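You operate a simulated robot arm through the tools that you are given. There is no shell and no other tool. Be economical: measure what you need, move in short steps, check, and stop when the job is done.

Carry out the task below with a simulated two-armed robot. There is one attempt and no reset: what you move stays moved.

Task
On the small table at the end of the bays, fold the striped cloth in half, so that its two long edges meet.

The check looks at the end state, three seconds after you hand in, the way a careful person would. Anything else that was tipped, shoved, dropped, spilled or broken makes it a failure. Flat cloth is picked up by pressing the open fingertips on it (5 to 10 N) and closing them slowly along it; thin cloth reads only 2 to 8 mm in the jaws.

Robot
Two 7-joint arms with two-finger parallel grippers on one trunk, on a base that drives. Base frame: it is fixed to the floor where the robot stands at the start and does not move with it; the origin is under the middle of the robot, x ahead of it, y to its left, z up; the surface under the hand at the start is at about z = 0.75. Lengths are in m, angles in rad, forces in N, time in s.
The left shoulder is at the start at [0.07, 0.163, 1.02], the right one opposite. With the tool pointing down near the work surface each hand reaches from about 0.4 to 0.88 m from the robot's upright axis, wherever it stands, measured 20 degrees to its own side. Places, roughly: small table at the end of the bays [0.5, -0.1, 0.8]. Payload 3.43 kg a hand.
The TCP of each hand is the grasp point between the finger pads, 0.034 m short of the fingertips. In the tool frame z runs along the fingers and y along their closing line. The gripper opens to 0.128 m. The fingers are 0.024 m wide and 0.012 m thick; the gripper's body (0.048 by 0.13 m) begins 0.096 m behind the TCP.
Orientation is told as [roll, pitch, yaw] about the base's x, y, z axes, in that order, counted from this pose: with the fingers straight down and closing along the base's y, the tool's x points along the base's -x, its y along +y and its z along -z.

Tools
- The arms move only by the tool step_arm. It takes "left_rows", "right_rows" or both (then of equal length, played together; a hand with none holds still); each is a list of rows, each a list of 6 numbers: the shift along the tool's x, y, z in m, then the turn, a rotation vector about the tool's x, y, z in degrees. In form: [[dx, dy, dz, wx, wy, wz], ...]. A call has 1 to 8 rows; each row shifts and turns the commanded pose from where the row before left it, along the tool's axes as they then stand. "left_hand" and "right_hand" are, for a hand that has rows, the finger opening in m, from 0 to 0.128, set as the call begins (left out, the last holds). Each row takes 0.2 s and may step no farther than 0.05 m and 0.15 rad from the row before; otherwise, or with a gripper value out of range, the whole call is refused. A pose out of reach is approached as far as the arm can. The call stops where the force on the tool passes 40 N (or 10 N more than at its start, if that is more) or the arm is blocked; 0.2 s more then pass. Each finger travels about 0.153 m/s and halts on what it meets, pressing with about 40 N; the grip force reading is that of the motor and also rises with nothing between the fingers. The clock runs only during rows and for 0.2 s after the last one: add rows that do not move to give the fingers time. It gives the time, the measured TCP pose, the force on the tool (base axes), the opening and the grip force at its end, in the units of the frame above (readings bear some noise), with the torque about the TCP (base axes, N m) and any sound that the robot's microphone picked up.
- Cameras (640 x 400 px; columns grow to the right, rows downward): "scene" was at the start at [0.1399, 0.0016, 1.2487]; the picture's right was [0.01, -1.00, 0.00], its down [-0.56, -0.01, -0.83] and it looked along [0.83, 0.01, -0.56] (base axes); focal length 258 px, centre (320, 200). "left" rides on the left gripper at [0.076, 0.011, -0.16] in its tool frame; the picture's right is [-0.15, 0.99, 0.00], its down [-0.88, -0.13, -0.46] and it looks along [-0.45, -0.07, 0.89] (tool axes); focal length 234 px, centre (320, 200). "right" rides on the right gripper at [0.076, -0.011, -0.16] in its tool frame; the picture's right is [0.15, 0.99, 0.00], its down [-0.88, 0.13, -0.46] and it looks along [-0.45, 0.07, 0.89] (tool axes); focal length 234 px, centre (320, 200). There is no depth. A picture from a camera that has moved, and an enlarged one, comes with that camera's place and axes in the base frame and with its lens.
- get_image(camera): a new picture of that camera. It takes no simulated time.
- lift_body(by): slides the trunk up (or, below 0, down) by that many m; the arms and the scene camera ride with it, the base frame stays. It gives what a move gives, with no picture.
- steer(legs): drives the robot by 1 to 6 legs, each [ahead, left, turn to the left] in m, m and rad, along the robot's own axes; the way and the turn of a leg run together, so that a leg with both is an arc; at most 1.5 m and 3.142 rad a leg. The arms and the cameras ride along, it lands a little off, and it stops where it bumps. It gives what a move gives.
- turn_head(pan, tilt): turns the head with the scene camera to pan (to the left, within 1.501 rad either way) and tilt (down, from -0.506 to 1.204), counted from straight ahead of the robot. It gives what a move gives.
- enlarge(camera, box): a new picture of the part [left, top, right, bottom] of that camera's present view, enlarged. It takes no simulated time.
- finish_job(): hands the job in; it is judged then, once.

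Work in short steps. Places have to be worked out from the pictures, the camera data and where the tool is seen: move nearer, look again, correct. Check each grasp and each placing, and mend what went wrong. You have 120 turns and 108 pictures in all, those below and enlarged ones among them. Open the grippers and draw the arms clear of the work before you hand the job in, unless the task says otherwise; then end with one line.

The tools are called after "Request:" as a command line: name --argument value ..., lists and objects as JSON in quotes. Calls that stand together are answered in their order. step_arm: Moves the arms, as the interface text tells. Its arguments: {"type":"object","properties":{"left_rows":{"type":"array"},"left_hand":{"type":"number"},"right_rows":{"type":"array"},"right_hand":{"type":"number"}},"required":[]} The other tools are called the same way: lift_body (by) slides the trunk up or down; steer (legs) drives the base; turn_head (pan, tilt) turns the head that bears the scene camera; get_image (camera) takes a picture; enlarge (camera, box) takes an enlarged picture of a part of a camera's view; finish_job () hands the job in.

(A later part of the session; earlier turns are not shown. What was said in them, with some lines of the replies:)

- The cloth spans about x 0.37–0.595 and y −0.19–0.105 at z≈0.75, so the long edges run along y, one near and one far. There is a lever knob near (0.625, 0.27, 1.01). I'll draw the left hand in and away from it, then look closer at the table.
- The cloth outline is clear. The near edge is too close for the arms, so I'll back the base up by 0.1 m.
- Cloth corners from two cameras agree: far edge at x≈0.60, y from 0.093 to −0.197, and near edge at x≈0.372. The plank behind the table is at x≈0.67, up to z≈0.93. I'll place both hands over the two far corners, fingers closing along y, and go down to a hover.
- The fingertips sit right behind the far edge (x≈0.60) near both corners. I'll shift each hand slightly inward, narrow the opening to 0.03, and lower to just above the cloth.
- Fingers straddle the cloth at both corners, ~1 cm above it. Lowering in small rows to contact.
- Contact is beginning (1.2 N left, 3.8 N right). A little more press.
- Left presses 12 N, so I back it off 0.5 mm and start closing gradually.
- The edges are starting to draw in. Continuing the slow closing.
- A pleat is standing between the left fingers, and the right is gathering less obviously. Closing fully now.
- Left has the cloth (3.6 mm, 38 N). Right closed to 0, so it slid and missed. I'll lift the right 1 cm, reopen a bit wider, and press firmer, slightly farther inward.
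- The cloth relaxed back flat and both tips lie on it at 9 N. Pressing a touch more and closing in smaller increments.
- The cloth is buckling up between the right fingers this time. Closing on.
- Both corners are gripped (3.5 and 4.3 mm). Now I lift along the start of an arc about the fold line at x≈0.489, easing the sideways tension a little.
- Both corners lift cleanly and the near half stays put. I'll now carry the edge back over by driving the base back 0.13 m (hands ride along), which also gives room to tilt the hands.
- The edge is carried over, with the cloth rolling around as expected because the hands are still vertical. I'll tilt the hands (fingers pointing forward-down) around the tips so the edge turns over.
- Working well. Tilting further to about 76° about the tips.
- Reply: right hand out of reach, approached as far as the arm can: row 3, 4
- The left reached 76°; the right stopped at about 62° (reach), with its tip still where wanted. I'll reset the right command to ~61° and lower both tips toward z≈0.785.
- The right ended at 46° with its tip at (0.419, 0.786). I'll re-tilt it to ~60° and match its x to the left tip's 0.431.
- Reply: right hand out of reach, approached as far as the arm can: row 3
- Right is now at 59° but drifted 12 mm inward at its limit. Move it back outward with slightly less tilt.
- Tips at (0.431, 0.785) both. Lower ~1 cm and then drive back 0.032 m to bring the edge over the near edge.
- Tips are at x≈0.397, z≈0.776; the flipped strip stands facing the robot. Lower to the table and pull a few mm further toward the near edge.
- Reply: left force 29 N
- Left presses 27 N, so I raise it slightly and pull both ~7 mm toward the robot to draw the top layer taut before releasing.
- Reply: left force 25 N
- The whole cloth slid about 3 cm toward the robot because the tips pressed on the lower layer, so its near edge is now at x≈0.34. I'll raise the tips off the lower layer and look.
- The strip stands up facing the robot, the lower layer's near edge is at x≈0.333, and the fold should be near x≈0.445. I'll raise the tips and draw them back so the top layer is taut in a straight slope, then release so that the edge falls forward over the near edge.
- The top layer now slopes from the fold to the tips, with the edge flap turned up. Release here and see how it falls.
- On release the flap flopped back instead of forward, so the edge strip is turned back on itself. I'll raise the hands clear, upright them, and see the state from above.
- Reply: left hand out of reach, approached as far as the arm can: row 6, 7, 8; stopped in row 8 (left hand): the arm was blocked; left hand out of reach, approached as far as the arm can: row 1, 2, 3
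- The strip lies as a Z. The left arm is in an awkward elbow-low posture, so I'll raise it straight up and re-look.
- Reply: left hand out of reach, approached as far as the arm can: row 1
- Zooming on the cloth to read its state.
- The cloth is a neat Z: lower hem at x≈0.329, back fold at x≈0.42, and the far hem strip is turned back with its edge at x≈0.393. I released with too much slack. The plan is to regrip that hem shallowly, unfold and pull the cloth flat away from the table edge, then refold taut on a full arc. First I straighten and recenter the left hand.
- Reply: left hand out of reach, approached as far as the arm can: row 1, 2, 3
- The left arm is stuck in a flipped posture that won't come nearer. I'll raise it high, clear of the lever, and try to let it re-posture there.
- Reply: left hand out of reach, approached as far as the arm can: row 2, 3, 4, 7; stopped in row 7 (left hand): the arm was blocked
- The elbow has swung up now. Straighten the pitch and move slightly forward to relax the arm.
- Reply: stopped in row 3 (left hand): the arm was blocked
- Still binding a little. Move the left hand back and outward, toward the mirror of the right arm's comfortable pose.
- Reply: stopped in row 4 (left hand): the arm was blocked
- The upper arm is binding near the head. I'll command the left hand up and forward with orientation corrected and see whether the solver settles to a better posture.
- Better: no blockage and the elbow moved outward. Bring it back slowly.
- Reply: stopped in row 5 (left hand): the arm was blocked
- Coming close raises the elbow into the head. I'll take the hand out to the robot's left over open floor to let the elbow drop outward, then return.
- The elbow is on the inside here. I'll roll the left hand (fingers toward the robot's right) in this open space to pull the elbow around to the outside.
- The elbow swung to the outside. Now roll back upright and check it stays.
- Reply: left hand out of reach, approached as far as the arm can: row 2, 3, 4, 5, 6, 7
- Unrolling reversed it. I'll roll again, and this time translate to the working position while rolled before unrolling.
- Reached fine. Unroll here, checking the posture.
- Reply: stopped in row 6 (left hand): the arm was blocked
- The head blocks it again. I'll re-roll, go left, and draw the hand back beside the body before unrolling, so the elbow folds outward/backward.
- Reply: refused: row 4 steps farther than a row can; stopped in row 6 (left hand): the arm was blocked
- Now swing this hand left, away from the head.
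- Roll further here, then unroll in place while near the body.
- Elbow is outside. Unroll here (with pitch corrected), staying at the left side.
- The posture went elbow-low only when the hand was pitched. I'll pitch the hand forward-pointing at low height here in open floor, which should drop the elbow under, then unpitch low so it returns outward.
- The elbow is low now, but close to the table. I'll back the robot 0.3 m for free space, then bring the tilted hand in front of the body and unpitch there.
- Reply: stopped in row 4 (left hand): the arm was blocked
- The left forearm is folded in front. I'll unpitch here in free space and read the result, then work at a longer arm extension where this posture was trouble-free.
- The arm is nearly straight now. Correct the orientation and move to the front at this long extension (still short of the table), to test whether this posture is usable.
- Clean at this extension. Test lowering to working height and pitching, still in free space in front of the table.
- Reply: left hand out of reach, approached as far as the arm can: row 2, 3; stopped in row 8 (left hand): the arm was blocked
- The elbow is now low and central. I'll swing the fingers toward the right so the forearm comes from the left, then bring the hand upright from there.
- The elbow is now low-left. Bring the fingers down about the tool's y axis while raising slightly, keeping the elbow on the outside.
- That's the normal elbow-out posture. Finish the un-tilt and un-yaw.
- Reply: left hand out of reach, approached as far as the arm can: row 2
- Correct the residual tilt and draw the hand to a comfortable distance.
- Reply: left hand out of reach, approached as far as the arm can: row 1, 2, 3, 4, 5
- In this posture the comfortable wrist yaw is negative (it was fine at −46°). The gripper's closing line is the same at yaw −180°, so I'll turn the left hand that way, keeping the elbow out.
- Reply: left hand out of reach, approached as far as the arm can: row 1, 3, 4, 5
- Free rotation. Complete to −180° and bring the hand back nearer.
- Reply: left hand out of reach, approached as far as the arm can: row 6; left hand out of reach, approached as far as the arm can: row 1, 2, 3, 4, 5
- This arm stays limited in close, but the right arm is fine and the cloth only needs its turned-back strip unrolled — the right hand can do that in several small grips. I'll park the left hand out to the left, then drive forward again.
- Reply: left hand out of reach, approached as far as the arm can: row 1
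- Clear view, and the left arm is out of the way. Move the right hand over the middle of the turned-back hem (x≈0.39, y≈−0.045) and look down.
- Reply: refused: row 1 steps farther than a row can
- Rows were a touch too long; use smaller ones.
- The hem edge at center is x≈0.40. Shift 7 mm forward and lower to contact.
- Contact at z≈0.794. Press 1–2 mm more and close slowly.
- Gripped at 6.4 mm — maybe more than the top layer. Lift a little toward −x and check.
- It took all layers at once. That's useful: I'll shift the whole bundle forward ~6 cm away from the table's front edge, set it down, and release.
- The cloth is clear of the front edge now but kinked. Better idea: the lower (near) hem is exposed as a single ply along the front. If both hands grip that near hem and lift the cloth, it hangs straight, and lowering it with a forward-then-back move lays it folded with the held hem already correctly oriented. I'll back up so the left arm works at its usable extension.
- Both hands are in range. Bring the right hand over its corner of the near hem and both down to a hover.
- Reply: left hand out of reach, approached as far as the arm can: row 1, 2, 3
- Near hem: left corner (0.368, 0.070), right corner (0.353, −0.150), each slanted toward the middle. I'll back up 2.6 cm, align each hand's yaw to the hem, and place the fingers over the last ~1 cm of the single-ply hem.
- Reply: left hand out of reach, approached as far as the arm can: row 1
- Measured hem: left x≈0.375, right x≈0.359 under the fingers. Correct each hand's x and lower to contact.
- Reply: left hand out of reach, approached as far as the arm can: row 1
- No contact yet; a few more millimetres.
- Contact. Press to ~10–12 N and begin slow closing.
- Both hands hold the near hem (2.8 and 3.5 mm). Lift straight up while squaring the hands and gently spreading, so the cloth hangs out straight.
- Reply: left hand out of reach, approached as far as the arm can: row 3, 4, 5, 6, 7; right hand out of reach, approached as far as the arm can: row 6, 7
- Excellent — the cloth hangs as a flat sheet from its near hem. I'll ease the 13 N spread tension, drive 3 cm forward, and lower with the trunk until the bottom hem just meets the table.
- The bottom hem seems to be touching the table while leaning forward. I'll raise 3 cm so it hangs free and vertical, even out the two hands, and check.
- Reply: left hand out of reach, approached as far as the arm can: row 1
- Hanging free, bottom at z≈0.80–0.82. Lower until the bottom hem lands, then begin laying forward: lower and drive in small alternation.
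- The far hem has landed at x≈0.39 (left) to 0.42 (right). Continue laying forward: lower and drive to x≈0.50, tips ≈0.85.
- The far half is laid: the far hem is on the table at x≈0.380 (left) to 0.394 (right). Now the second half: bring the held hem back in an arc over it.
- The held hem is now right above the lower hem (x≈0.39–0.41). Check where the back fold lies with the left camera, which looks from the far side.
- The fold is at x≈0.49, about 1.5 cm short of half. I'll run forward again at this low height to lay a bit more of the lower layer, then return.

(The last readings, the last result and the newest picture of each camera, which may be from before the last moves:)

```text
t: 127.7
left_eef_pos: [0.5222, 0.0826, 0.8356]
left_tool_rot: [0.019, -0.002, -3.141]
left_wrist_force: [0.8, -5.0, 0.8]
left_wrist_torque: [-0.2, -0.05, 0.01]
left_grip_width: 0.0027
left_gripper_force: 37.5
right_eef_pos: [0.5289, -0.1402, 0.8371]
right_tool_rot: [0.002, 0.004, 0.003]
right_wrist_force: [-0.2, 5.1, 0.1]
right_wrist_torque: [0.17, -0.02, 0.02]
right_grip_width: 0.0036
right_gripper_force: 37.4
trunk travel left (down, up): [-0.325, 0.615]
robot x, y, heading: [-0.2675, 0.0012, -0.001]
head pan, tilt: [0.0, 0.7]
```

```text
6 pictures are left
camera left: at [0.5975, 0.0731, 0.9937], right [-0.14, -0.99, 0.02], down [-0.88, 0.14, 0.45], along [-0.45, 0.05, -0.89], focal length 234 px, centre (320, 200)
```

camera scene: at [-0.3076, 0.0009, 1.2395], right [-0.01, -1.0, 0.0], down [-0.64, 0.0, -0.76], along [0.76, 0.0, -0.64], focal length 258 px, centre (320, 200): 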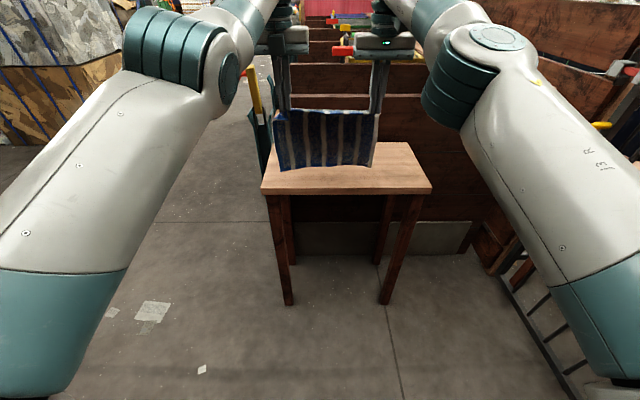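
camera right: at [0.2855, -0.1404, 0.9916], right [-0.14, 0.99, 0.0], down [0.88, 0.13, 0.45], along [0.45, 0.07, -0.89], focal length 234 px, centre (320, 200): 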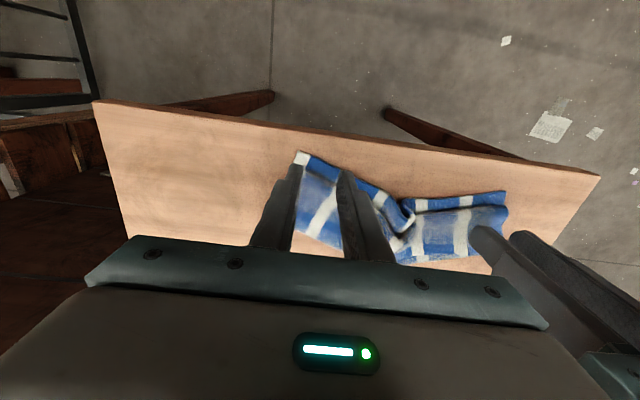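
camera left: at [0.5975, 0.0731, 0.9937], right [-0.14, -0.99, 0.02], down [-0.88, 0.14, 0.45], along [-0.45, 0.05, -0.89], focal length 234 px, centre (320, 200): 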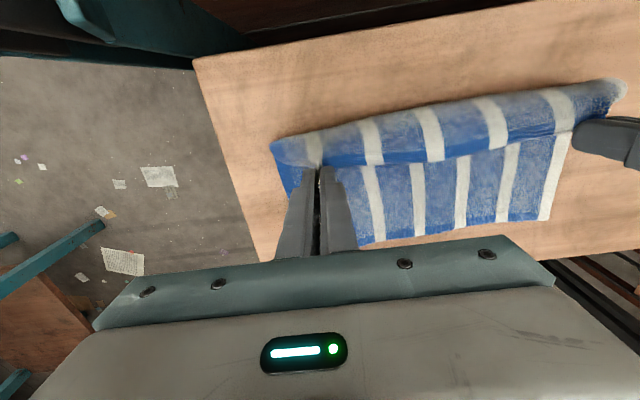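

More of the lower layer is laid and the sheet now bulges forward. Return over the lower hem while descending.

Request:
steer --legs '[[-0.045, 0, 0]]'

Request:
lift_body --by -0.015

Request:
steer --legs '[[-0.045, 0, 0]]'

Request:
lift_body --by -0.012

Request:
steer --legs '[[-0.028, 0, 0]]'

Request:
enlarge --camera "left" --box '[200, 0, 640, 240]'

```text
t: 128.6
left_eef_pos: [0.4747, 0.0831, 0.8352]
left_tool_rot: [0.018, 0.001, -3.14]
left_wrist_force: [0.6, -6.2, -0.2]
left_wrist_torque: [-0.22, -0.08, -0.02]
left_grip_width: 0.0029
left_gripper_force: 37.3
right_eef_pos: [0.4819, -0.1413, 0.8384]
right_tool_rot: [0.002, 0.003, 0.0]
right_wrist_force: [-0.2, 5.9, 0.9]
right_wrist_torque: [0.22, -0.04, -0.03]
right_grip_width: 0.0034
right_gripper_force: 38.0
trunk travel left (down, up): [-0.325, 0.615]
robot x, y, heading: [-0.313, 0.0014, -0.003]
head pan, tilt: [0.0, 0.7]
```

```text
t: 129.3
left_eef_pos: [0.4757, 0.0818, 0.8209]
left_tool_rot: [0.018, 0.001, -3.14]
left_wrist_force: [0.3, -5.2, -0.2]
left_wrist_torque: [-0.15, 0.01, 0.03]
left_grip_width: 0.0025
left_gripper_force: 37.5
right_eef_pos: [0.4823, -0.1409, 0.8217]
right_tool_rot: [0.002, 0.003, 0.001]
right_wrist_force: [0.1, 4.8, 0.6]
right_wrist_torque: [0.15, 0.03, 0.02]
right_grip_width: 0.0031
right_gripper_force: 38.4
trunk travel left (down, up): [-0.31, 0.63]
robot x, y, heading: [-0.3096, 0.0014, -0.004]
head pan, tilt: [0.0, 0.7]
```

```text
t: 130.2
left_eef_pos: [0.4301, 0.0821, 0.8213]
left_tool_rot: [0.017, -0.001, -3.142]
left_wrist_force: [-0.1, -5.8, 0.1]
left_wrist_torque: [-0.17, -0.09, 0.02]
left_grip_width: 0.0029
left_gripper_force: 37.0
right_eef_pos: [0.438, -0.1408, 0.8237]
right_tool_rot: [0.0, 0.002, 0.0]
right_wrist_force: [-0.8, 5.1, 1.6]
right_wrist_torque: [0.24, -0.05, 0.0]
right_grip_width: 0.003
right_gripper_force: 38.0
trunk travel left (down, up): [-0.31, 0.63]
robot x, y, heading: [-0.3584, 0.0015, -0.009]
head pan, tilt: [0.0, 0.7]
```

```text
t: 130.8
left_eef_pos: [0.4316, 0.0824, 0.8076]
left_tool_rot: [0.017, 0.0, -3.142]
left_wrist_force: [0.2, -4.6, 0.2]
left_wrist_torque: [-0.17, -0.01, 0.0]
left_grip_width: 0.0025
left_gripper_force: 37.4
right_eef_pos: [0.4375, -0.1404, 0.8101]
right_tool_rot: [0.002, 0.003, 0.0]
right_wrist_force: [-0.5, 4.8, 0.1]
right_wrist_torque: [0.16, 0.01, 0.0]
right_grip_width: 0.0034
right_gripper_force: 38.1
trunk travel left (down, up): [-0.298, 0.642]
robot x, y, heading: [-0.3553, 0.0011, -0.002]
head pan, tilt: [0.0, 0.7]
```

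```text
t: 131.6
left_eef_pos: [0.4023, 0.0819, 0.8088]
left_tool_rot: [0.017, 0.001, -3.141]
left_wrist_force: [-0.6, -5.2, 0.3]
left_wrist_torque: [-0.17, -0.03, 0.0]
left_grip_width: 0.0027
left_gripper_force: 37.4
right_eef_pos: [0.4085, -0.1413, 0.813]
right_tool_rot: [0.002, 0.002, 0.0]
right_wrist_force: [-1.0, 5.2, 0.3]
right_wrist_torque: [0.22, -0.02, 0.01]
right_grip_width: 0.0034
right_gripper_force: 38.1
trunk travel left (down, up): [-0.298, 0.642]
robot x, y, heading: [-0.3855, 0.0028, -0.001]
head pan, tilt: [0.0, 0.7]
```

```text
1.45 times, centred on (420, 120) of left
camera zoom: at [0.4778, 0.0725, 0.9685], right [-0.15, -0.99, 0.02], down [-0.88, 0.14, 0.45], along [-0.45, 0.05, -0.89], focal length 341 px, centre (174, 316)
```

zoom: 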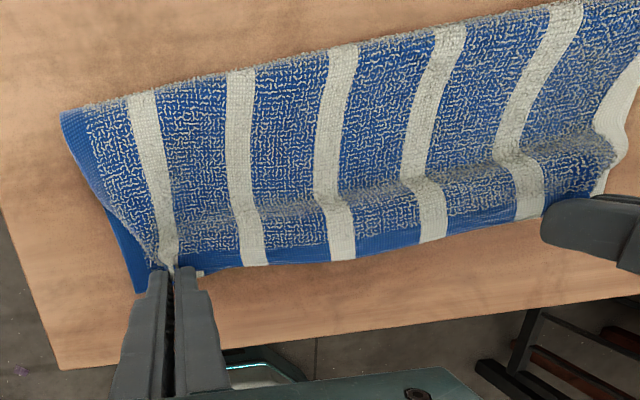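

The fold is now at x≈0.505 and the lower hem at x≈0.392 (left) — an even half. Lower the last ~12 mm, nudge the left hand 4 mm to match, and release.

Request:
lift_body --by -0.012

Request:
step_arm --left_rows '[[-0.004, 0, 0.002, 0, 0, 0], [0, 0, 0.002, 0, 0, 0], [0, 0, 0, 0, 0, 0]]' --right_rows '[[-0.001, 0, 0.003, 0, 0, 0], [0, 0, 0.003, 0, 0, 0], [0, 0, 0, 0, 0, 0]]'

```text
t: 132.2
left_eef_pos: [0.4016, 0.0829, 0.7966]
left_tool_rot: [0.019, -0.002, -3.145]
left_wrist_force: [-0.5, -4.5, 0.6]
left_wrist_torque: [-0.15, -0.02, 0.03]
left_grip_width: 0.0028
left_gripper_force: 37.4
right_eef_pos: [0.4085, -0.1401, 0.799]
right_tool_rot: [0.002, 0.003, 0.001]
right_wrist_force: [-0.5, 4.5, 0.5]
right_wrist_torque: [0.18, -0.01, -0.02]
right_grip_width: 0.0038
right_gripper_force: 37.5
trunk travel left (down, up): [-0.286, 0.654]
robot x, y, heading: [-0.3876, -0.0008, -0.005]
head pan, tilt: [0.0, 0.7]
```

```text
t: 133.0
left_eef_pos: [0.4019, 0.082, 0.7935]
left_tool_rot: [0.016, 0.0, -3.142]
left_wrist_force: [-0.2, -3.5, 5.2]
left_wrist_torque: [-0.12, -0.03, 0.01]
left_grip_width: 0.0027
left_gripper_force: 37.3
left hand out of reach, approached as far as the arm can: row 1
right_eef_pos: [0.4102, -0.1406, 0.7929]
right_tool_rot: [0.002, 0.002, 0.0]
right_wrist_force: [-0.7, 3.9, 1.1]
right_wrist_torque: [0.16, 0.02, 0.0]
right_grip_width: 0.0033
right_gripper_force: 37.7
trunk travel left (down, up): [-0.286, 0.654]
robot x, y, heading: [-0.3854, 0.0013, -0.008]
head pan, tilt: [0.0, 0.7]
```

Both tips rest on the stack. A 4 mm back nudge with the base, then open slowly and lift clear with the trunk.

Request:
steer --legs '[[-0.004, 0, 0]]'

Request:
step_arm --left_rows '[[0, 0, 0, 0, 0, 0], [0, 0, 0, 0, 0, 0], [0, 0, 0, 0, 0, 0]]' --right_rows '[[0, 0, 0, 0, 0, 0], [0, 0, 0, 0, 0, 0], [0, 0, 0, 0, 0, 0]]' --left_hand 0.02 --right_hand 0.02

Request:
lift_body --by 0.02

Request:
lift_body --by 0.2

Request:
enlarge --camera "left" --box '[200, 0, 640, 240]'

```text
t: 133.7
left_eef_pos: [0.3982, 0.0816, 0.7939]
left_tool_rot: [0.019, 0.0, -3.142]
left_wrist_force: [0.4, -4.6, 2.4]
left_wrist_torque: [-0.14, -0.03, 0.0]
left_grip_width: 0.0028
left_gripper_force: 36.6
right_eef_pos: [0.4063, -0.1406, 0.7929]
right_tool_rot: [0.001, 0.003, 0.002]
right_wrist_force: [-0.9, 4.8, 0.6]
right_wrist_torque: [0.2, -0.01, -0.05]
right_grip_width: 0.0033
right_gripper_force: 38.1
trunk travel left (down, up): [-0.286, 0.654]
robot x, y, heading: [-0.3883, 0.0034, -0.003]
head pan, tilt: [0.0, 0.7]
```

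```text
t: 134.5
left_eef_pos: [0.3974, 0.0824, 0.7935]
left_tool_rot: [0.017, -0.002, -3.14]
left_wrist_force: [-0.8, -0.3, 0.8]
left_wrist_torque: [-0.03, -0.01, 0.0]
left_grip_width: 0.0199
left_gripper_force: 0.1
right_eef_pos: [0.4069, -0.1416, 0.7919]
right_tool_rot: [0.001, 0.004, -0.001]
right_wrist_force: [-0.2, 0.1, 1.1]
right_wrist_torque: [0.0, 0.01, 0.02]
right_grip_width: 0.0198
right_gripper_force: 0.0
trunk travel left (down, up): [-0.286, 0.654]
robot x, y, heading: [-0.3894, 0.0058, -0.009]
head pan, tilt: [0.0, 0.7]
```

```text
t: 135.2
left_eef_pos: [0.3998, 0.081, 0.8125]
left_tool_rot: [0.017, -0.003, -3.142]
left_wrist_force: [0.9, 1.2, 0.3]
left_wrist_torque: [-0.02, 0.0, 0.02]
left_grip_width: 0.02
left_gripper_force: 0.1
right_eef_pos: [0.4077, -0.1414, 0.8122]
right_tool_rot: [0.002, 0.003, 0.0]
right_wrist_force: [0.0, -0.3, -1.1]
right_wrist_torque: [-0.04, -0.01, -0.02]
right_grip_width: 0.0198
right_gripper_force: 0.1
trunk travel left (down, up): [-0.306, 0.634]
robot x, y, heading: [-0.3874, 0.0038, -0.0]
head pan, tilt: [0.0, 0.7]
```

```text
t: 137.4
left_eef_pos: [0.3994, 0.0807, 1.0129]
left_tool_rot: [0.018, -0.002, -3.141]
left_wrist_force: [0.4, 0.1, -0.2]
left_wrist_torque: [-0.01, 0.02, 0.0]
left_grip_width: 0.0198
left_gripper_force: 0.0
right_eef_pos: [0.4066, -0.1403, 1.0118]
right_tool_rot: [0.001, 0.003, -0.001]
right_wrist_force: [0.1, 0.8, -0.3]
right_wrist_torque: [-0.03, 0.0, 0.01]
right_grip_width: 0.0199
right_gripper_force: 0.0
trunk travel left (down, up): [-0.506, 0.434]
robot x, y, heading: [-0.3886, 0.0, -0.008]
head pan, tilt: [0.0, 0.7]
```

```text
1.45 times, centred on (420, 120) of left
camera zoom: at [0.4749, 0.0715, 1.1716], right [-0.15, -0.99, 0.02], down [-0.88, 0.14, 0.46], along [-0.45, 0.05, -0.89], focal length 341 px, centre (174, 316)
```

zoom: 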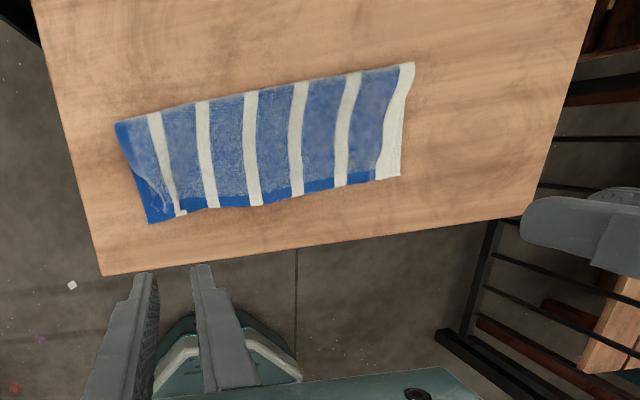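

A clean half fold. The left front corner looks slightly turned in; zoom on it from the scene camera.

Request:
enlarge --camera "scene" --box '[270, 140, 390, 210]'

```text
5.33 times, centred on (330, 175) of scene
camera zoom: at [-0.2523, 0.0015, 1.2455], right [-0.01, -1.0, 0.0], down [-0.64, 0.0, -0.76], along [0.76, 0.0, -0.64], focal length 1378 px, centre (267, 333)
```

zoom: 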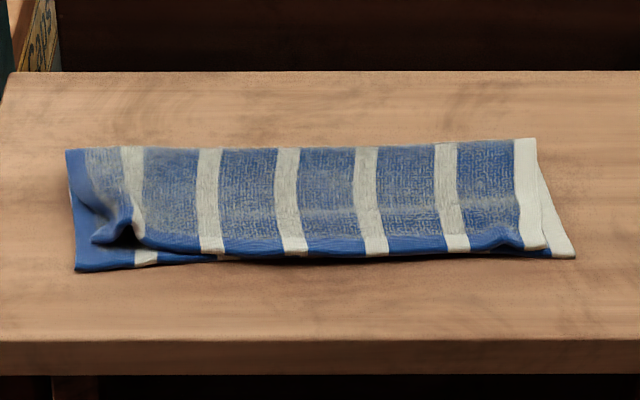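

Mostly good: hems meet within a few mm along the middle, but the top layer's left front corner still has a small pinch pleat and sits ~2 cm short. I'll smooth it with a light press of the left closed fingertips, dragging outward to the corner.

Request:
steer --legs '[[-0.015, 0, 0]]'

Request:
step_arm --left_rows '[[0.012, -0.007, 0.03, 0, 0, 0], [0.012, -0.007, 0.04, 0, 0, 0], [0, 0, 0.045, 0, 0, 0], [0, 0, 0.045, 0, 0, 0], [0, 0, 0.03, 0, 0, 0], [0, 0, 0, 0, 0, 0]]' --left_hand 0.0

```text
t: 138.1
left_eef_pos: [0.3846, 0.0808, 1.0108]
left_tool_rot: [0.016, -0.005, -3.141]
left_wrist_force: [0.2, 0.5, -0.3]
left_wrist_torque: [0.01, -0.03, -0.02]
left_grip_width: 0.02
left_gripper_force: 0.0
right_eef_pos: [0.3939, -0.1414, 1.0101]
right_tool_rot: [0.002, 0.005, 0.0]
right_wrist_force: [1.1, 0.6, -0.7]
right_wrist_torque: [-0.01, 0.03, 0.03]
right_grip_width: 0.02
right_gripper_force: 0.0
trunk travel left (down, up): [-0.506, 0.434]
robot x, y, heading: [-0.4039, 0.0004, -0.001]
head pan, tilt: [0.0, 0.7]
```

```text
t: 139.5
left_eef_pos: [0.4174, 0.0893, 0.8223]
left_tool_rot: [0.017, -0.005, -3.141]
left_wrist_force: [-0.5, -0.1, -1.0]
left_wrist_torque: [0.0, 0.03, 0.05]
left_grip_width: 0.0
left_gripper_force: 32.6
left hand out of reach, approached as far as the arm can: row 3, 4
right_eef_pos: [0.3921, -0.1403, 1.012]
right_tool_rot: [0.001, 0.004, -0.001]
right_wrist_force: [0.0, -0.1, 0.6]
right_wrist_torque: [0.01, -0.03, 0.0]
right_grip_width: 0.0201
right_gripper_force: 0.1
trunk travel left (down, up): [-0.506, 0.434]
robot x, y, heading: [-0.4048, 0.0006, -0.005]
head pan, tilt: [0.0, 0.7]
```

Close to the spot. Nudge and lower gently to light contact on the turned corner.

Request:
steer --legs '[[-0.005, 0, 0]]'

Request:
step_arm --left_rows '[[0, -0.004, 0.015, 0, 0, 0], [0, 0, 0.01, 0, 0, 0], [0, 0, 0.003, 0, 0, 0], [0, 0, 0, 0, 0, 0]]'

```text
t: 140.2
left_eef_pos: [0.4125, 0.0894, 0.8214]
left_tool_rot: [0.017, -0.008, -3.142]
left_wrist_force: [0.0, 0.0, -0.5]
left_wrist_torque: [-0.03, 0.01, -0.02]
left_grip_width: 0.0001
left_gripper_force: 33.0
right_eef_pos: [0.3884, -0.1407, 1.011]
right_tool_rot: [0.0, 0.005, 0.0]
right_wrist_force: [0.1, -0.1, -1.1]
right_wrist_torque: [-0.01, 0.01, -0.01]
right_grip_width: 0.0201
right_gripper_force: 0.0
trunk travel left (down, up): [-0.506, 0.434]
robot x, y, heading: [-0.4101, -0.0013, -0.01]
head pan, tilt: [0.0, 0.7]
```

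```text
t: 141.2
left_eef_pos: [0.4143, 0.0926, 0.795]
left_tool_rot: [0.016, -0.007, -3.143]
left_wrist_force: [-0.4, -0.5, 2.0]
left_wrist_torque: [-0.03, 0.01, 0.01]
left_grip_width: 0.0
left_gripper_force: 33.5
right_eef_pos: [0.3863, -0.1403, 1.012]
right_tool_rot: [0.001, 0.004, -0.001]
right_wrist_force: [0.9, 0.6, 0.3]
right_wrist_torque: [0.0, 0.03, 0.02]
right_grip_width: 0.0199
right_gripper_force: 0.0
trunk travel left (down, up): [-0.506, 0.434]
robot x, y, heading: [-0.4113, 0.002, -0.001]
head pan, tilt: [0.0, 0.7]
```

Light 2 N contact. Drag outward/toward the corner (−x, +y) and lift off.

Request:
step_arm --left_rows '[[-0.005, -0.004, 0.0005, 0, 0, 0], [-0.006, -0.004, 0, 0, 0, 0], [-0.006, -0.004, 0, 0, 0, 0], [-0.004, -0.003, 0, 0, 0, 0], [0, 0, 0, 0, 0, 0], [0, 0, -0.03, 0, 0, 0], [0, 0, -0.04, 0, 0, 0], [0, 0, -0.04, 0, 0, 0]]'

Request:
enlarge --camera "scene" --box '[270, 130, 390, 200]'

```text
t: 143.1
left_eef_pos: [0.4094, 0.1084, 0.904]
left_tool_rot: [0.017, -0.006, -3.14]
left_wrist_force: [-0.5, 0.5, 0.4]
left_wrist_torque: [0.04, -0.01, 0.01]
left_grip_width: 0.0
left_gripper_force: 33.1
left hand out of reach, approached as far as the arm can: row 1, 2, 3, 4, 8
right_eef_pos: [0.3871, -0.1403, 1.0132]
right_tool_rot: [0.001, 0.004, 0.0]
right_wrist_force: [-0.5, 0.6, 0.1]
right_wrist_torque: [0.02, -0.04, 0.01]
right_grip_width: 0.0203
right_gripper_force: 0.2
trunk travel left (down, up): [-0.506, 0.434]
robot x, y, heading: [-0.4056, 0.0003, -0.004]
head pan, tilt: [0.0, 0.7]
```

```text
5.33 times, centred on (330, 165) of scene
camera zoom: at [-0.2733, 0.0015, 1.2457], right [-0.01, -1.0, 0.0], down [-0.64, 0.0, -0.77], along [0.77, 0.0, -0.64], focal length 1378 px, centre (267, 387)
```

zoom: 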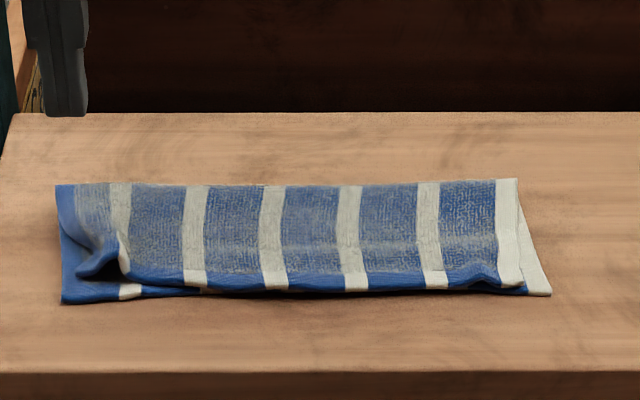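

The corner is still ~2 cm short. One more pass: press just inside the corner and pull straight toward the hem using the base drive, which this arm tracks exactly.

Request:
steer --legs '[[0.017, 0, 0]]'

Request:
step_arm --left_rows '[[0, 0, 0.04, 0, 0, 0], [0, 0, 0.04, 0, 0, 0], [0, 0, 0.022, 0, 0, 0], [0, 0, 0.006, 0, 0, 0], [0, 0, 0, 0, 0, 0]]'

```text
t: 143.8
left_eef_pos: [0.4264, 0.1071, 0.9046]
left_tool_rot: [0.017, -0.005, 3.143]
left_wrist_force: [0.0, -0.8, 0.2]
left_wrist_torque: [-0.03, 0.03, -0.02]
left_grip_width: 0.0
left_gripper_force: 33.2
right_eef_pos: [0.4033, -0.1405, 1.0129]
right_tool_rot: [0.003, 0.004, 0.0]
right_wrist_force: [0.1, 0.7, -0.2]
right_wrist_torque: [-0.03, -0.01, 0.0]
right_grip_width: 0.02
right_gripper_force: 0.1
trunk travel left (down, up): [-0.506, 0.434]
robot x, y, heading: [-0.3899, -0.0018, -0.008]
head pan, tilt: [0.0, 0.7]
```

```text
t: 145.0
left_eef_pos: [0.4253, 0.1059, 0.7953]
left_tool_rot: [0.018, -0.008, 3.142]
left_wrist_force: [-0.8, -0.1, 1.5]
left_wrist_torque: [0.01, -0.02, 0.01]
left_grip_width: 0.0
left_gripper_force: 33.0
right_eef_pos: [0.4045, -0.1418, 1.0123]
right_tool_rot: [0.001, 0.004, 0.0]
right_wrist_force: [1.0, -0.6, -0.5]
right_wrist_torque: [-0.02, 0.03, 0.03]
right_grip_width: 0.0201
right_gripper_force: 0.0
trunk travel left (down, up): [-0.506, 0.434]
robot x, y, heading: [-0.3941, 0.0033, -0.006]
head pan, tilt: [0.0, 0.7]
```

Light contact at 1.5 N; press 1.5 mm more, pull back 2.2 cm with the base, then lift off.

Request:
step_arm --left_rows '[[0, 0, 0.0015, 0, 0, 0], [0, 0, 0, 0, 0, 0]]'

Request:
steer --legs '[[-0.024, 0, 0]]'

Request:
lift_body --by 0.12

Request:
enlarge --camera "scene" --box '[270, 140, 390, 225]'

```text
t: 145.6
left_eef_pos: [0.426, 0.1062, 0.7937]
left_tool_rot: [0.017, -0.006, -3.142]
left_wrist_force: [0.1, -0.7, 1.8]
left_wrist_torque: [-0.06, -0.02, 0.01]
left_grip_width: 0.0002
left_gripper_force: 33.0
right_eef_pos: [0.4039, -0.1411, 1.0128]
right_tool_rot: [0.002, 0.004, 0.0]
right_wrist_force: [0.6, 0.8, -0.8]
right_wrist_torque: [-0.01, 0.02, 0.01]
right_grip_width: 0.0199
right_gripper_force: 0.1
trunk travel left (down, up): [-0.506, 0.434]
robot x, y, heading: [-0.3887, 0.0029, -0.004]
head pan, tilt: [0.0, 0.7]
```

```text
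t: 146.4
left_eef_pos: [0.4012, 0.1059, 0.7935]
left_tool_rot: [0.018, -0.005, -3.142]
left_wrist_force: [-0.3, 0.0, 0.7]
left_wrist_torque: [0.02, -0.06, 0.01]
left_grip_width: 0.0
left_gripper_force: 32.8
right_eef_pos: [0.3798, -0.1396, 1.0119]
right_tool_rot: [0.001, 0.001, 0.001]
right_wrist_force: [-0.8, -0.8, -0.1]
right_wrist_torque: [-0.03, -0.04, 0.0]
right_grip_width: 0.0203
right_gripper_force: 0.0
trunk travel left (down, up): [-0.506, 0.434]
robot x, y, heading: [-0.4158, 0.0022, -0.006]
head pan, tilt: [0.0, 0.7]
```

```text
t: 147.9
left_eef_pos: [0.4021, 0.1068, 0.9123]
left_tool_rot: [0.017, -0.004, -3.141]
left_wrist_force: [0.1, 0.4, -0.1]
left_wrist_torque: [-0.01, -0.01, 0.04]
left_grip_width: 0.0
left_gripper_force: 32.9
right_eef_pos: [0.381, -0.1393, 1.1314]
right_tool_rot: [0.002, 0.004, 0.0]
right_wrist_force: [0.2, 0.6, 0.7]
right_wrist_torque: [-0.05, -0.01, -0.01]
right_grip_width: 0.0201
right_gripper_force: 0.1
trunk travel left (down, up): [-0.626, 0.314]
robot x, y, heading: [-0.4148, -0.0025, -0.003]
head pan, tilt: [0.0, 0.7]
```

```text
4.71 times, centred on (330, 182) of scene
camera zoom: at [-0.2791, 0.0016, 1.3655], right [-0.01, -1.0, 0.0], down [-0.64, 0.0, -0.76], along [0.76, 0.0, -0.64], focal length 1216 px, centre (273, 282)
```

zoom: 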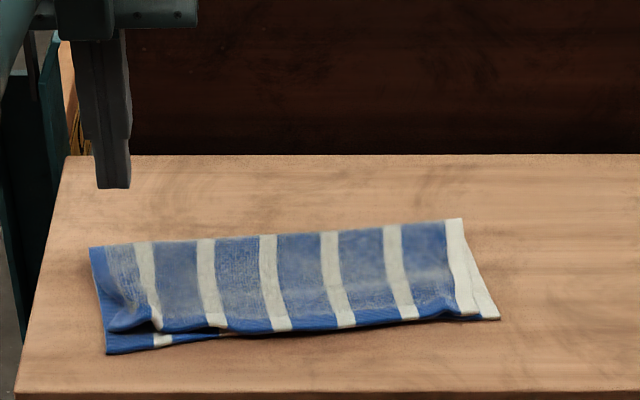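

The stack moved together with that press. One last gentle try: sweep with the tip held just above the flat stack so it only pushes the raised corner bump toward the hem.

Request:
steer --legs '[[0.025, 0, 0]]'

Request:
lift_body --by -0.115

Request:
steer --legs '[[-0.05, 0, 0]]'

Request:
lift_body --by 0.12

Request:
enlarge --camera "scene" --box '[270, 140, 390, 225]'

```text
t: 148.8
left_eef_pos: [0.4246, 0.1057, 0.9168]
left_tool_rot: [0.017, -0.002, 3.141]
left_wrist_force: [0.1, -0.7, 0.2]
left_wrist_torque: [0.03, -0.07, 0.02]
left_grip_width: 0.0
left_gripper_force: 33.0
right_eef_pos: [0.4016, -0.1412, 1.1357]
right_tool_rot: [0.002, -0.001, 0.0]
right_wrist_force: [-0.4, -0.6, 0.2]
right_wrist_torque: [0.0, -0.05, -0.01]
right_grip_width: 0.0201
right_gripper_force: 0.1
trunk travel left (down, up): [-0.626, 0.314]
robot x, y, heading: [-0.3893, 0.003, -0.004]
head pan, tilt: [0.0, 0.7]
```

```text
t: 150.2
left_eef_pos: [0.4255, 0.106, 0.7998]
left_tool_rot: [0.017, -0.003, 3.141]
left_wrist_force: [0.4, 0.3, -0.5]
left_wrist_torque: [-0.02, -0.03, 0.0]
left_grip_width: 0.0
left_gripper_force: 33.3
right_eef_pos: [0.4049, -0.1413, 1.0189]
right_tool_rot: [0.002, 0.002, 0.0]
right_wrist_force: [0.2, 0.3, 0.0]
right_wrist_torque: [0.03, -0.03, 0.02]
right_grip_width: 0.0201
right_gripper_force: 0.1
trunk travel left (down, up): [-0.511, 0.429]
robot x, y, heading: [-0.3937, 0.0025, -0.004]
head pan, tilt: [0.0, 0.7]
```

```text
t: 151.1
left_eef_pos: [0.3773, 0.1048, 0.7986]
left_tool_rot: [0.018, -0.003, 3.141]
left_wrist_force: [0.4, -0.2, 0.6]
left_wrist_torque: [-0.01, -0.04, 0.01]
left_grip_width: 0.0003
left_gripper_force: 33.1
right_eef_pos: [0.3541, -0.1413, 1.0195]
right_tool_rot: [0.001, 0.003, -0.002]
right_wrist_force: [0.8, 0.0, -0.1]
right_wrist_torque: [0.01, -0.02, 0.02]
right_grip_width: 0.02
right_gripper_force: 0.0
trunk travel left (down, up): [-0.511, 0.429]
robot x, y, heading: [-0.4361, 0.0035, -0.005]
head pan, tilt: [0.0, 0.7]
```

```text
t: 152.6
left_eef_pos: [0.3776, 0.1055, 0.9186]
left_tool_rot: [0.017, -0.005, 3.142]
left_wrist_force: [0.0, -0.5, 0.1]
left_wrist_torque: [0.01, 0.02, -0.04]
left_grip_width: 0.0
left_gripper_force: 32.6
right_eef_pos: [0.3575, -0.141, 1.1384]
right_tool_rot: [0.002, 0.003, -0.001]
right_wrist_force: [1.0, 0.0, 0.0]
right_wrist_torque: [0.01, -0.01, 0.01]
right_grip_width: 0.02
right_gripper_force: 0.1
trunk travel left (down, up): [-0.631, 0.309]
robot x, y, heading: [-0.4425, 0.0016, -0.007]
head pan, tilt: [0.0, 0.7]
```

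```text
4.71 times, centred on (330, 182) of scene
camera zoom: at [-0.3036, 0.0017, 1.3705], right [-0.01, -1.0, 0.0], down [-0.64, 0.0, -0.76], along [0.76, 0.0, -0.64], focal length 1216 px, centre (273, 282)
```

zoom: 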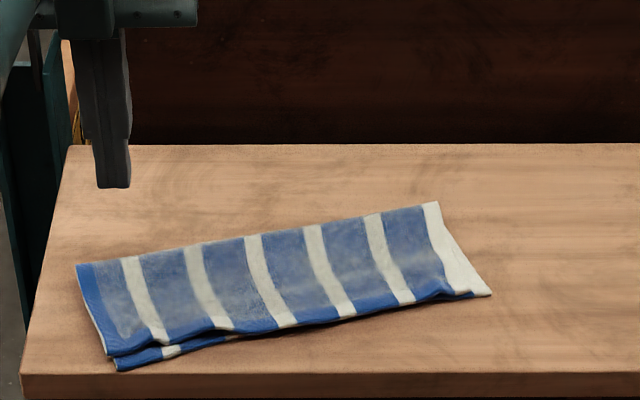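

The corner has flattened out nicely: the two long edges now lie together within about 1 cm at the left end and meet elsewhere. Open the grippers, back away and finish.

Request:
step_arm --left_rows '[[0, 0, 0, 0, 0, 0], [0, 0, 0, 0, 0, 0]]' --right_rows '[[0, 0, 0, 0, 0, 0], [0, 0, 0, 0, 0, 0]]' --left_hand 0.06 --right_hand 0.06

Request:
steer --legs '[[-0.15, 0, 0]]'

```text
t: 153.2
left_eef_pos: [0.3779, 0.1045, 0.919]
left_tool_rot: [0.017, -0.005, 3.14]
left_wrist_force: [-1.1, 0.2, 0.1]
left_wrist_torque: [0.02, -0.01, 0.01]
left_grip_width: 0.0601
left_gripper_force: 0.1
right_eef_pos: [0.3551, -0.1427, 1.1378]
right_tool_rot: [0.003, 0.004, -0.002]
right_wrist_force: [1.0, 0.4, -0.3]
right_wrist_torque: [0.0, 0.02, 0.02]
right_grip_width: 0.0601
right_gripper_force: 0.1
trunk travel left (down, up): [-0.631, 0.309]
robot x, y, heading: [-0.4417, 0.0008, -0.005]
head pan, tilt: [0.0, 0.7]
```

```text
t: 154.6
left_eef_pos: [0.2285, 0.1103, 0.9174]
left_tool_rot: [0.017, -0.004, -3.139]
left_wrist_force: [0.5, 0.0, -0.5]
left_wrist_torque: [0.01, 0.01, 0.02]
left_grip_width: 0.06
left_gripper_force: 0.1
right_eef_pos: [0.2078, -0.1372, 1.1373]
right_tool_rot: [0.002, 0.003, 0.004]
right_wrist_force: [0.7, 0.7, 0.1]
right_wrist_torque: [-0.01, 0.0, 0.0]
right_grip_width: 0.0599
right_gripper_force: 0.0
trunk travel left (down, up): [-0.631, 0.309]
robot x, y, heading: [-0.5903, 0.0033, -0.0]
head pan, tilt: [0.0, 0.7]
```

Grippers are open and both arms are clear of the table, so I'm handing in.

Request:
finish_job

```text
The job is handed in.
```

The striped cloth is folded in half on the small table with its two long edges together: they meet along most of the length and are about 1 cm apart at the left end. It ended up slightly turned on the table, and I saw nothing else get touched or moved.
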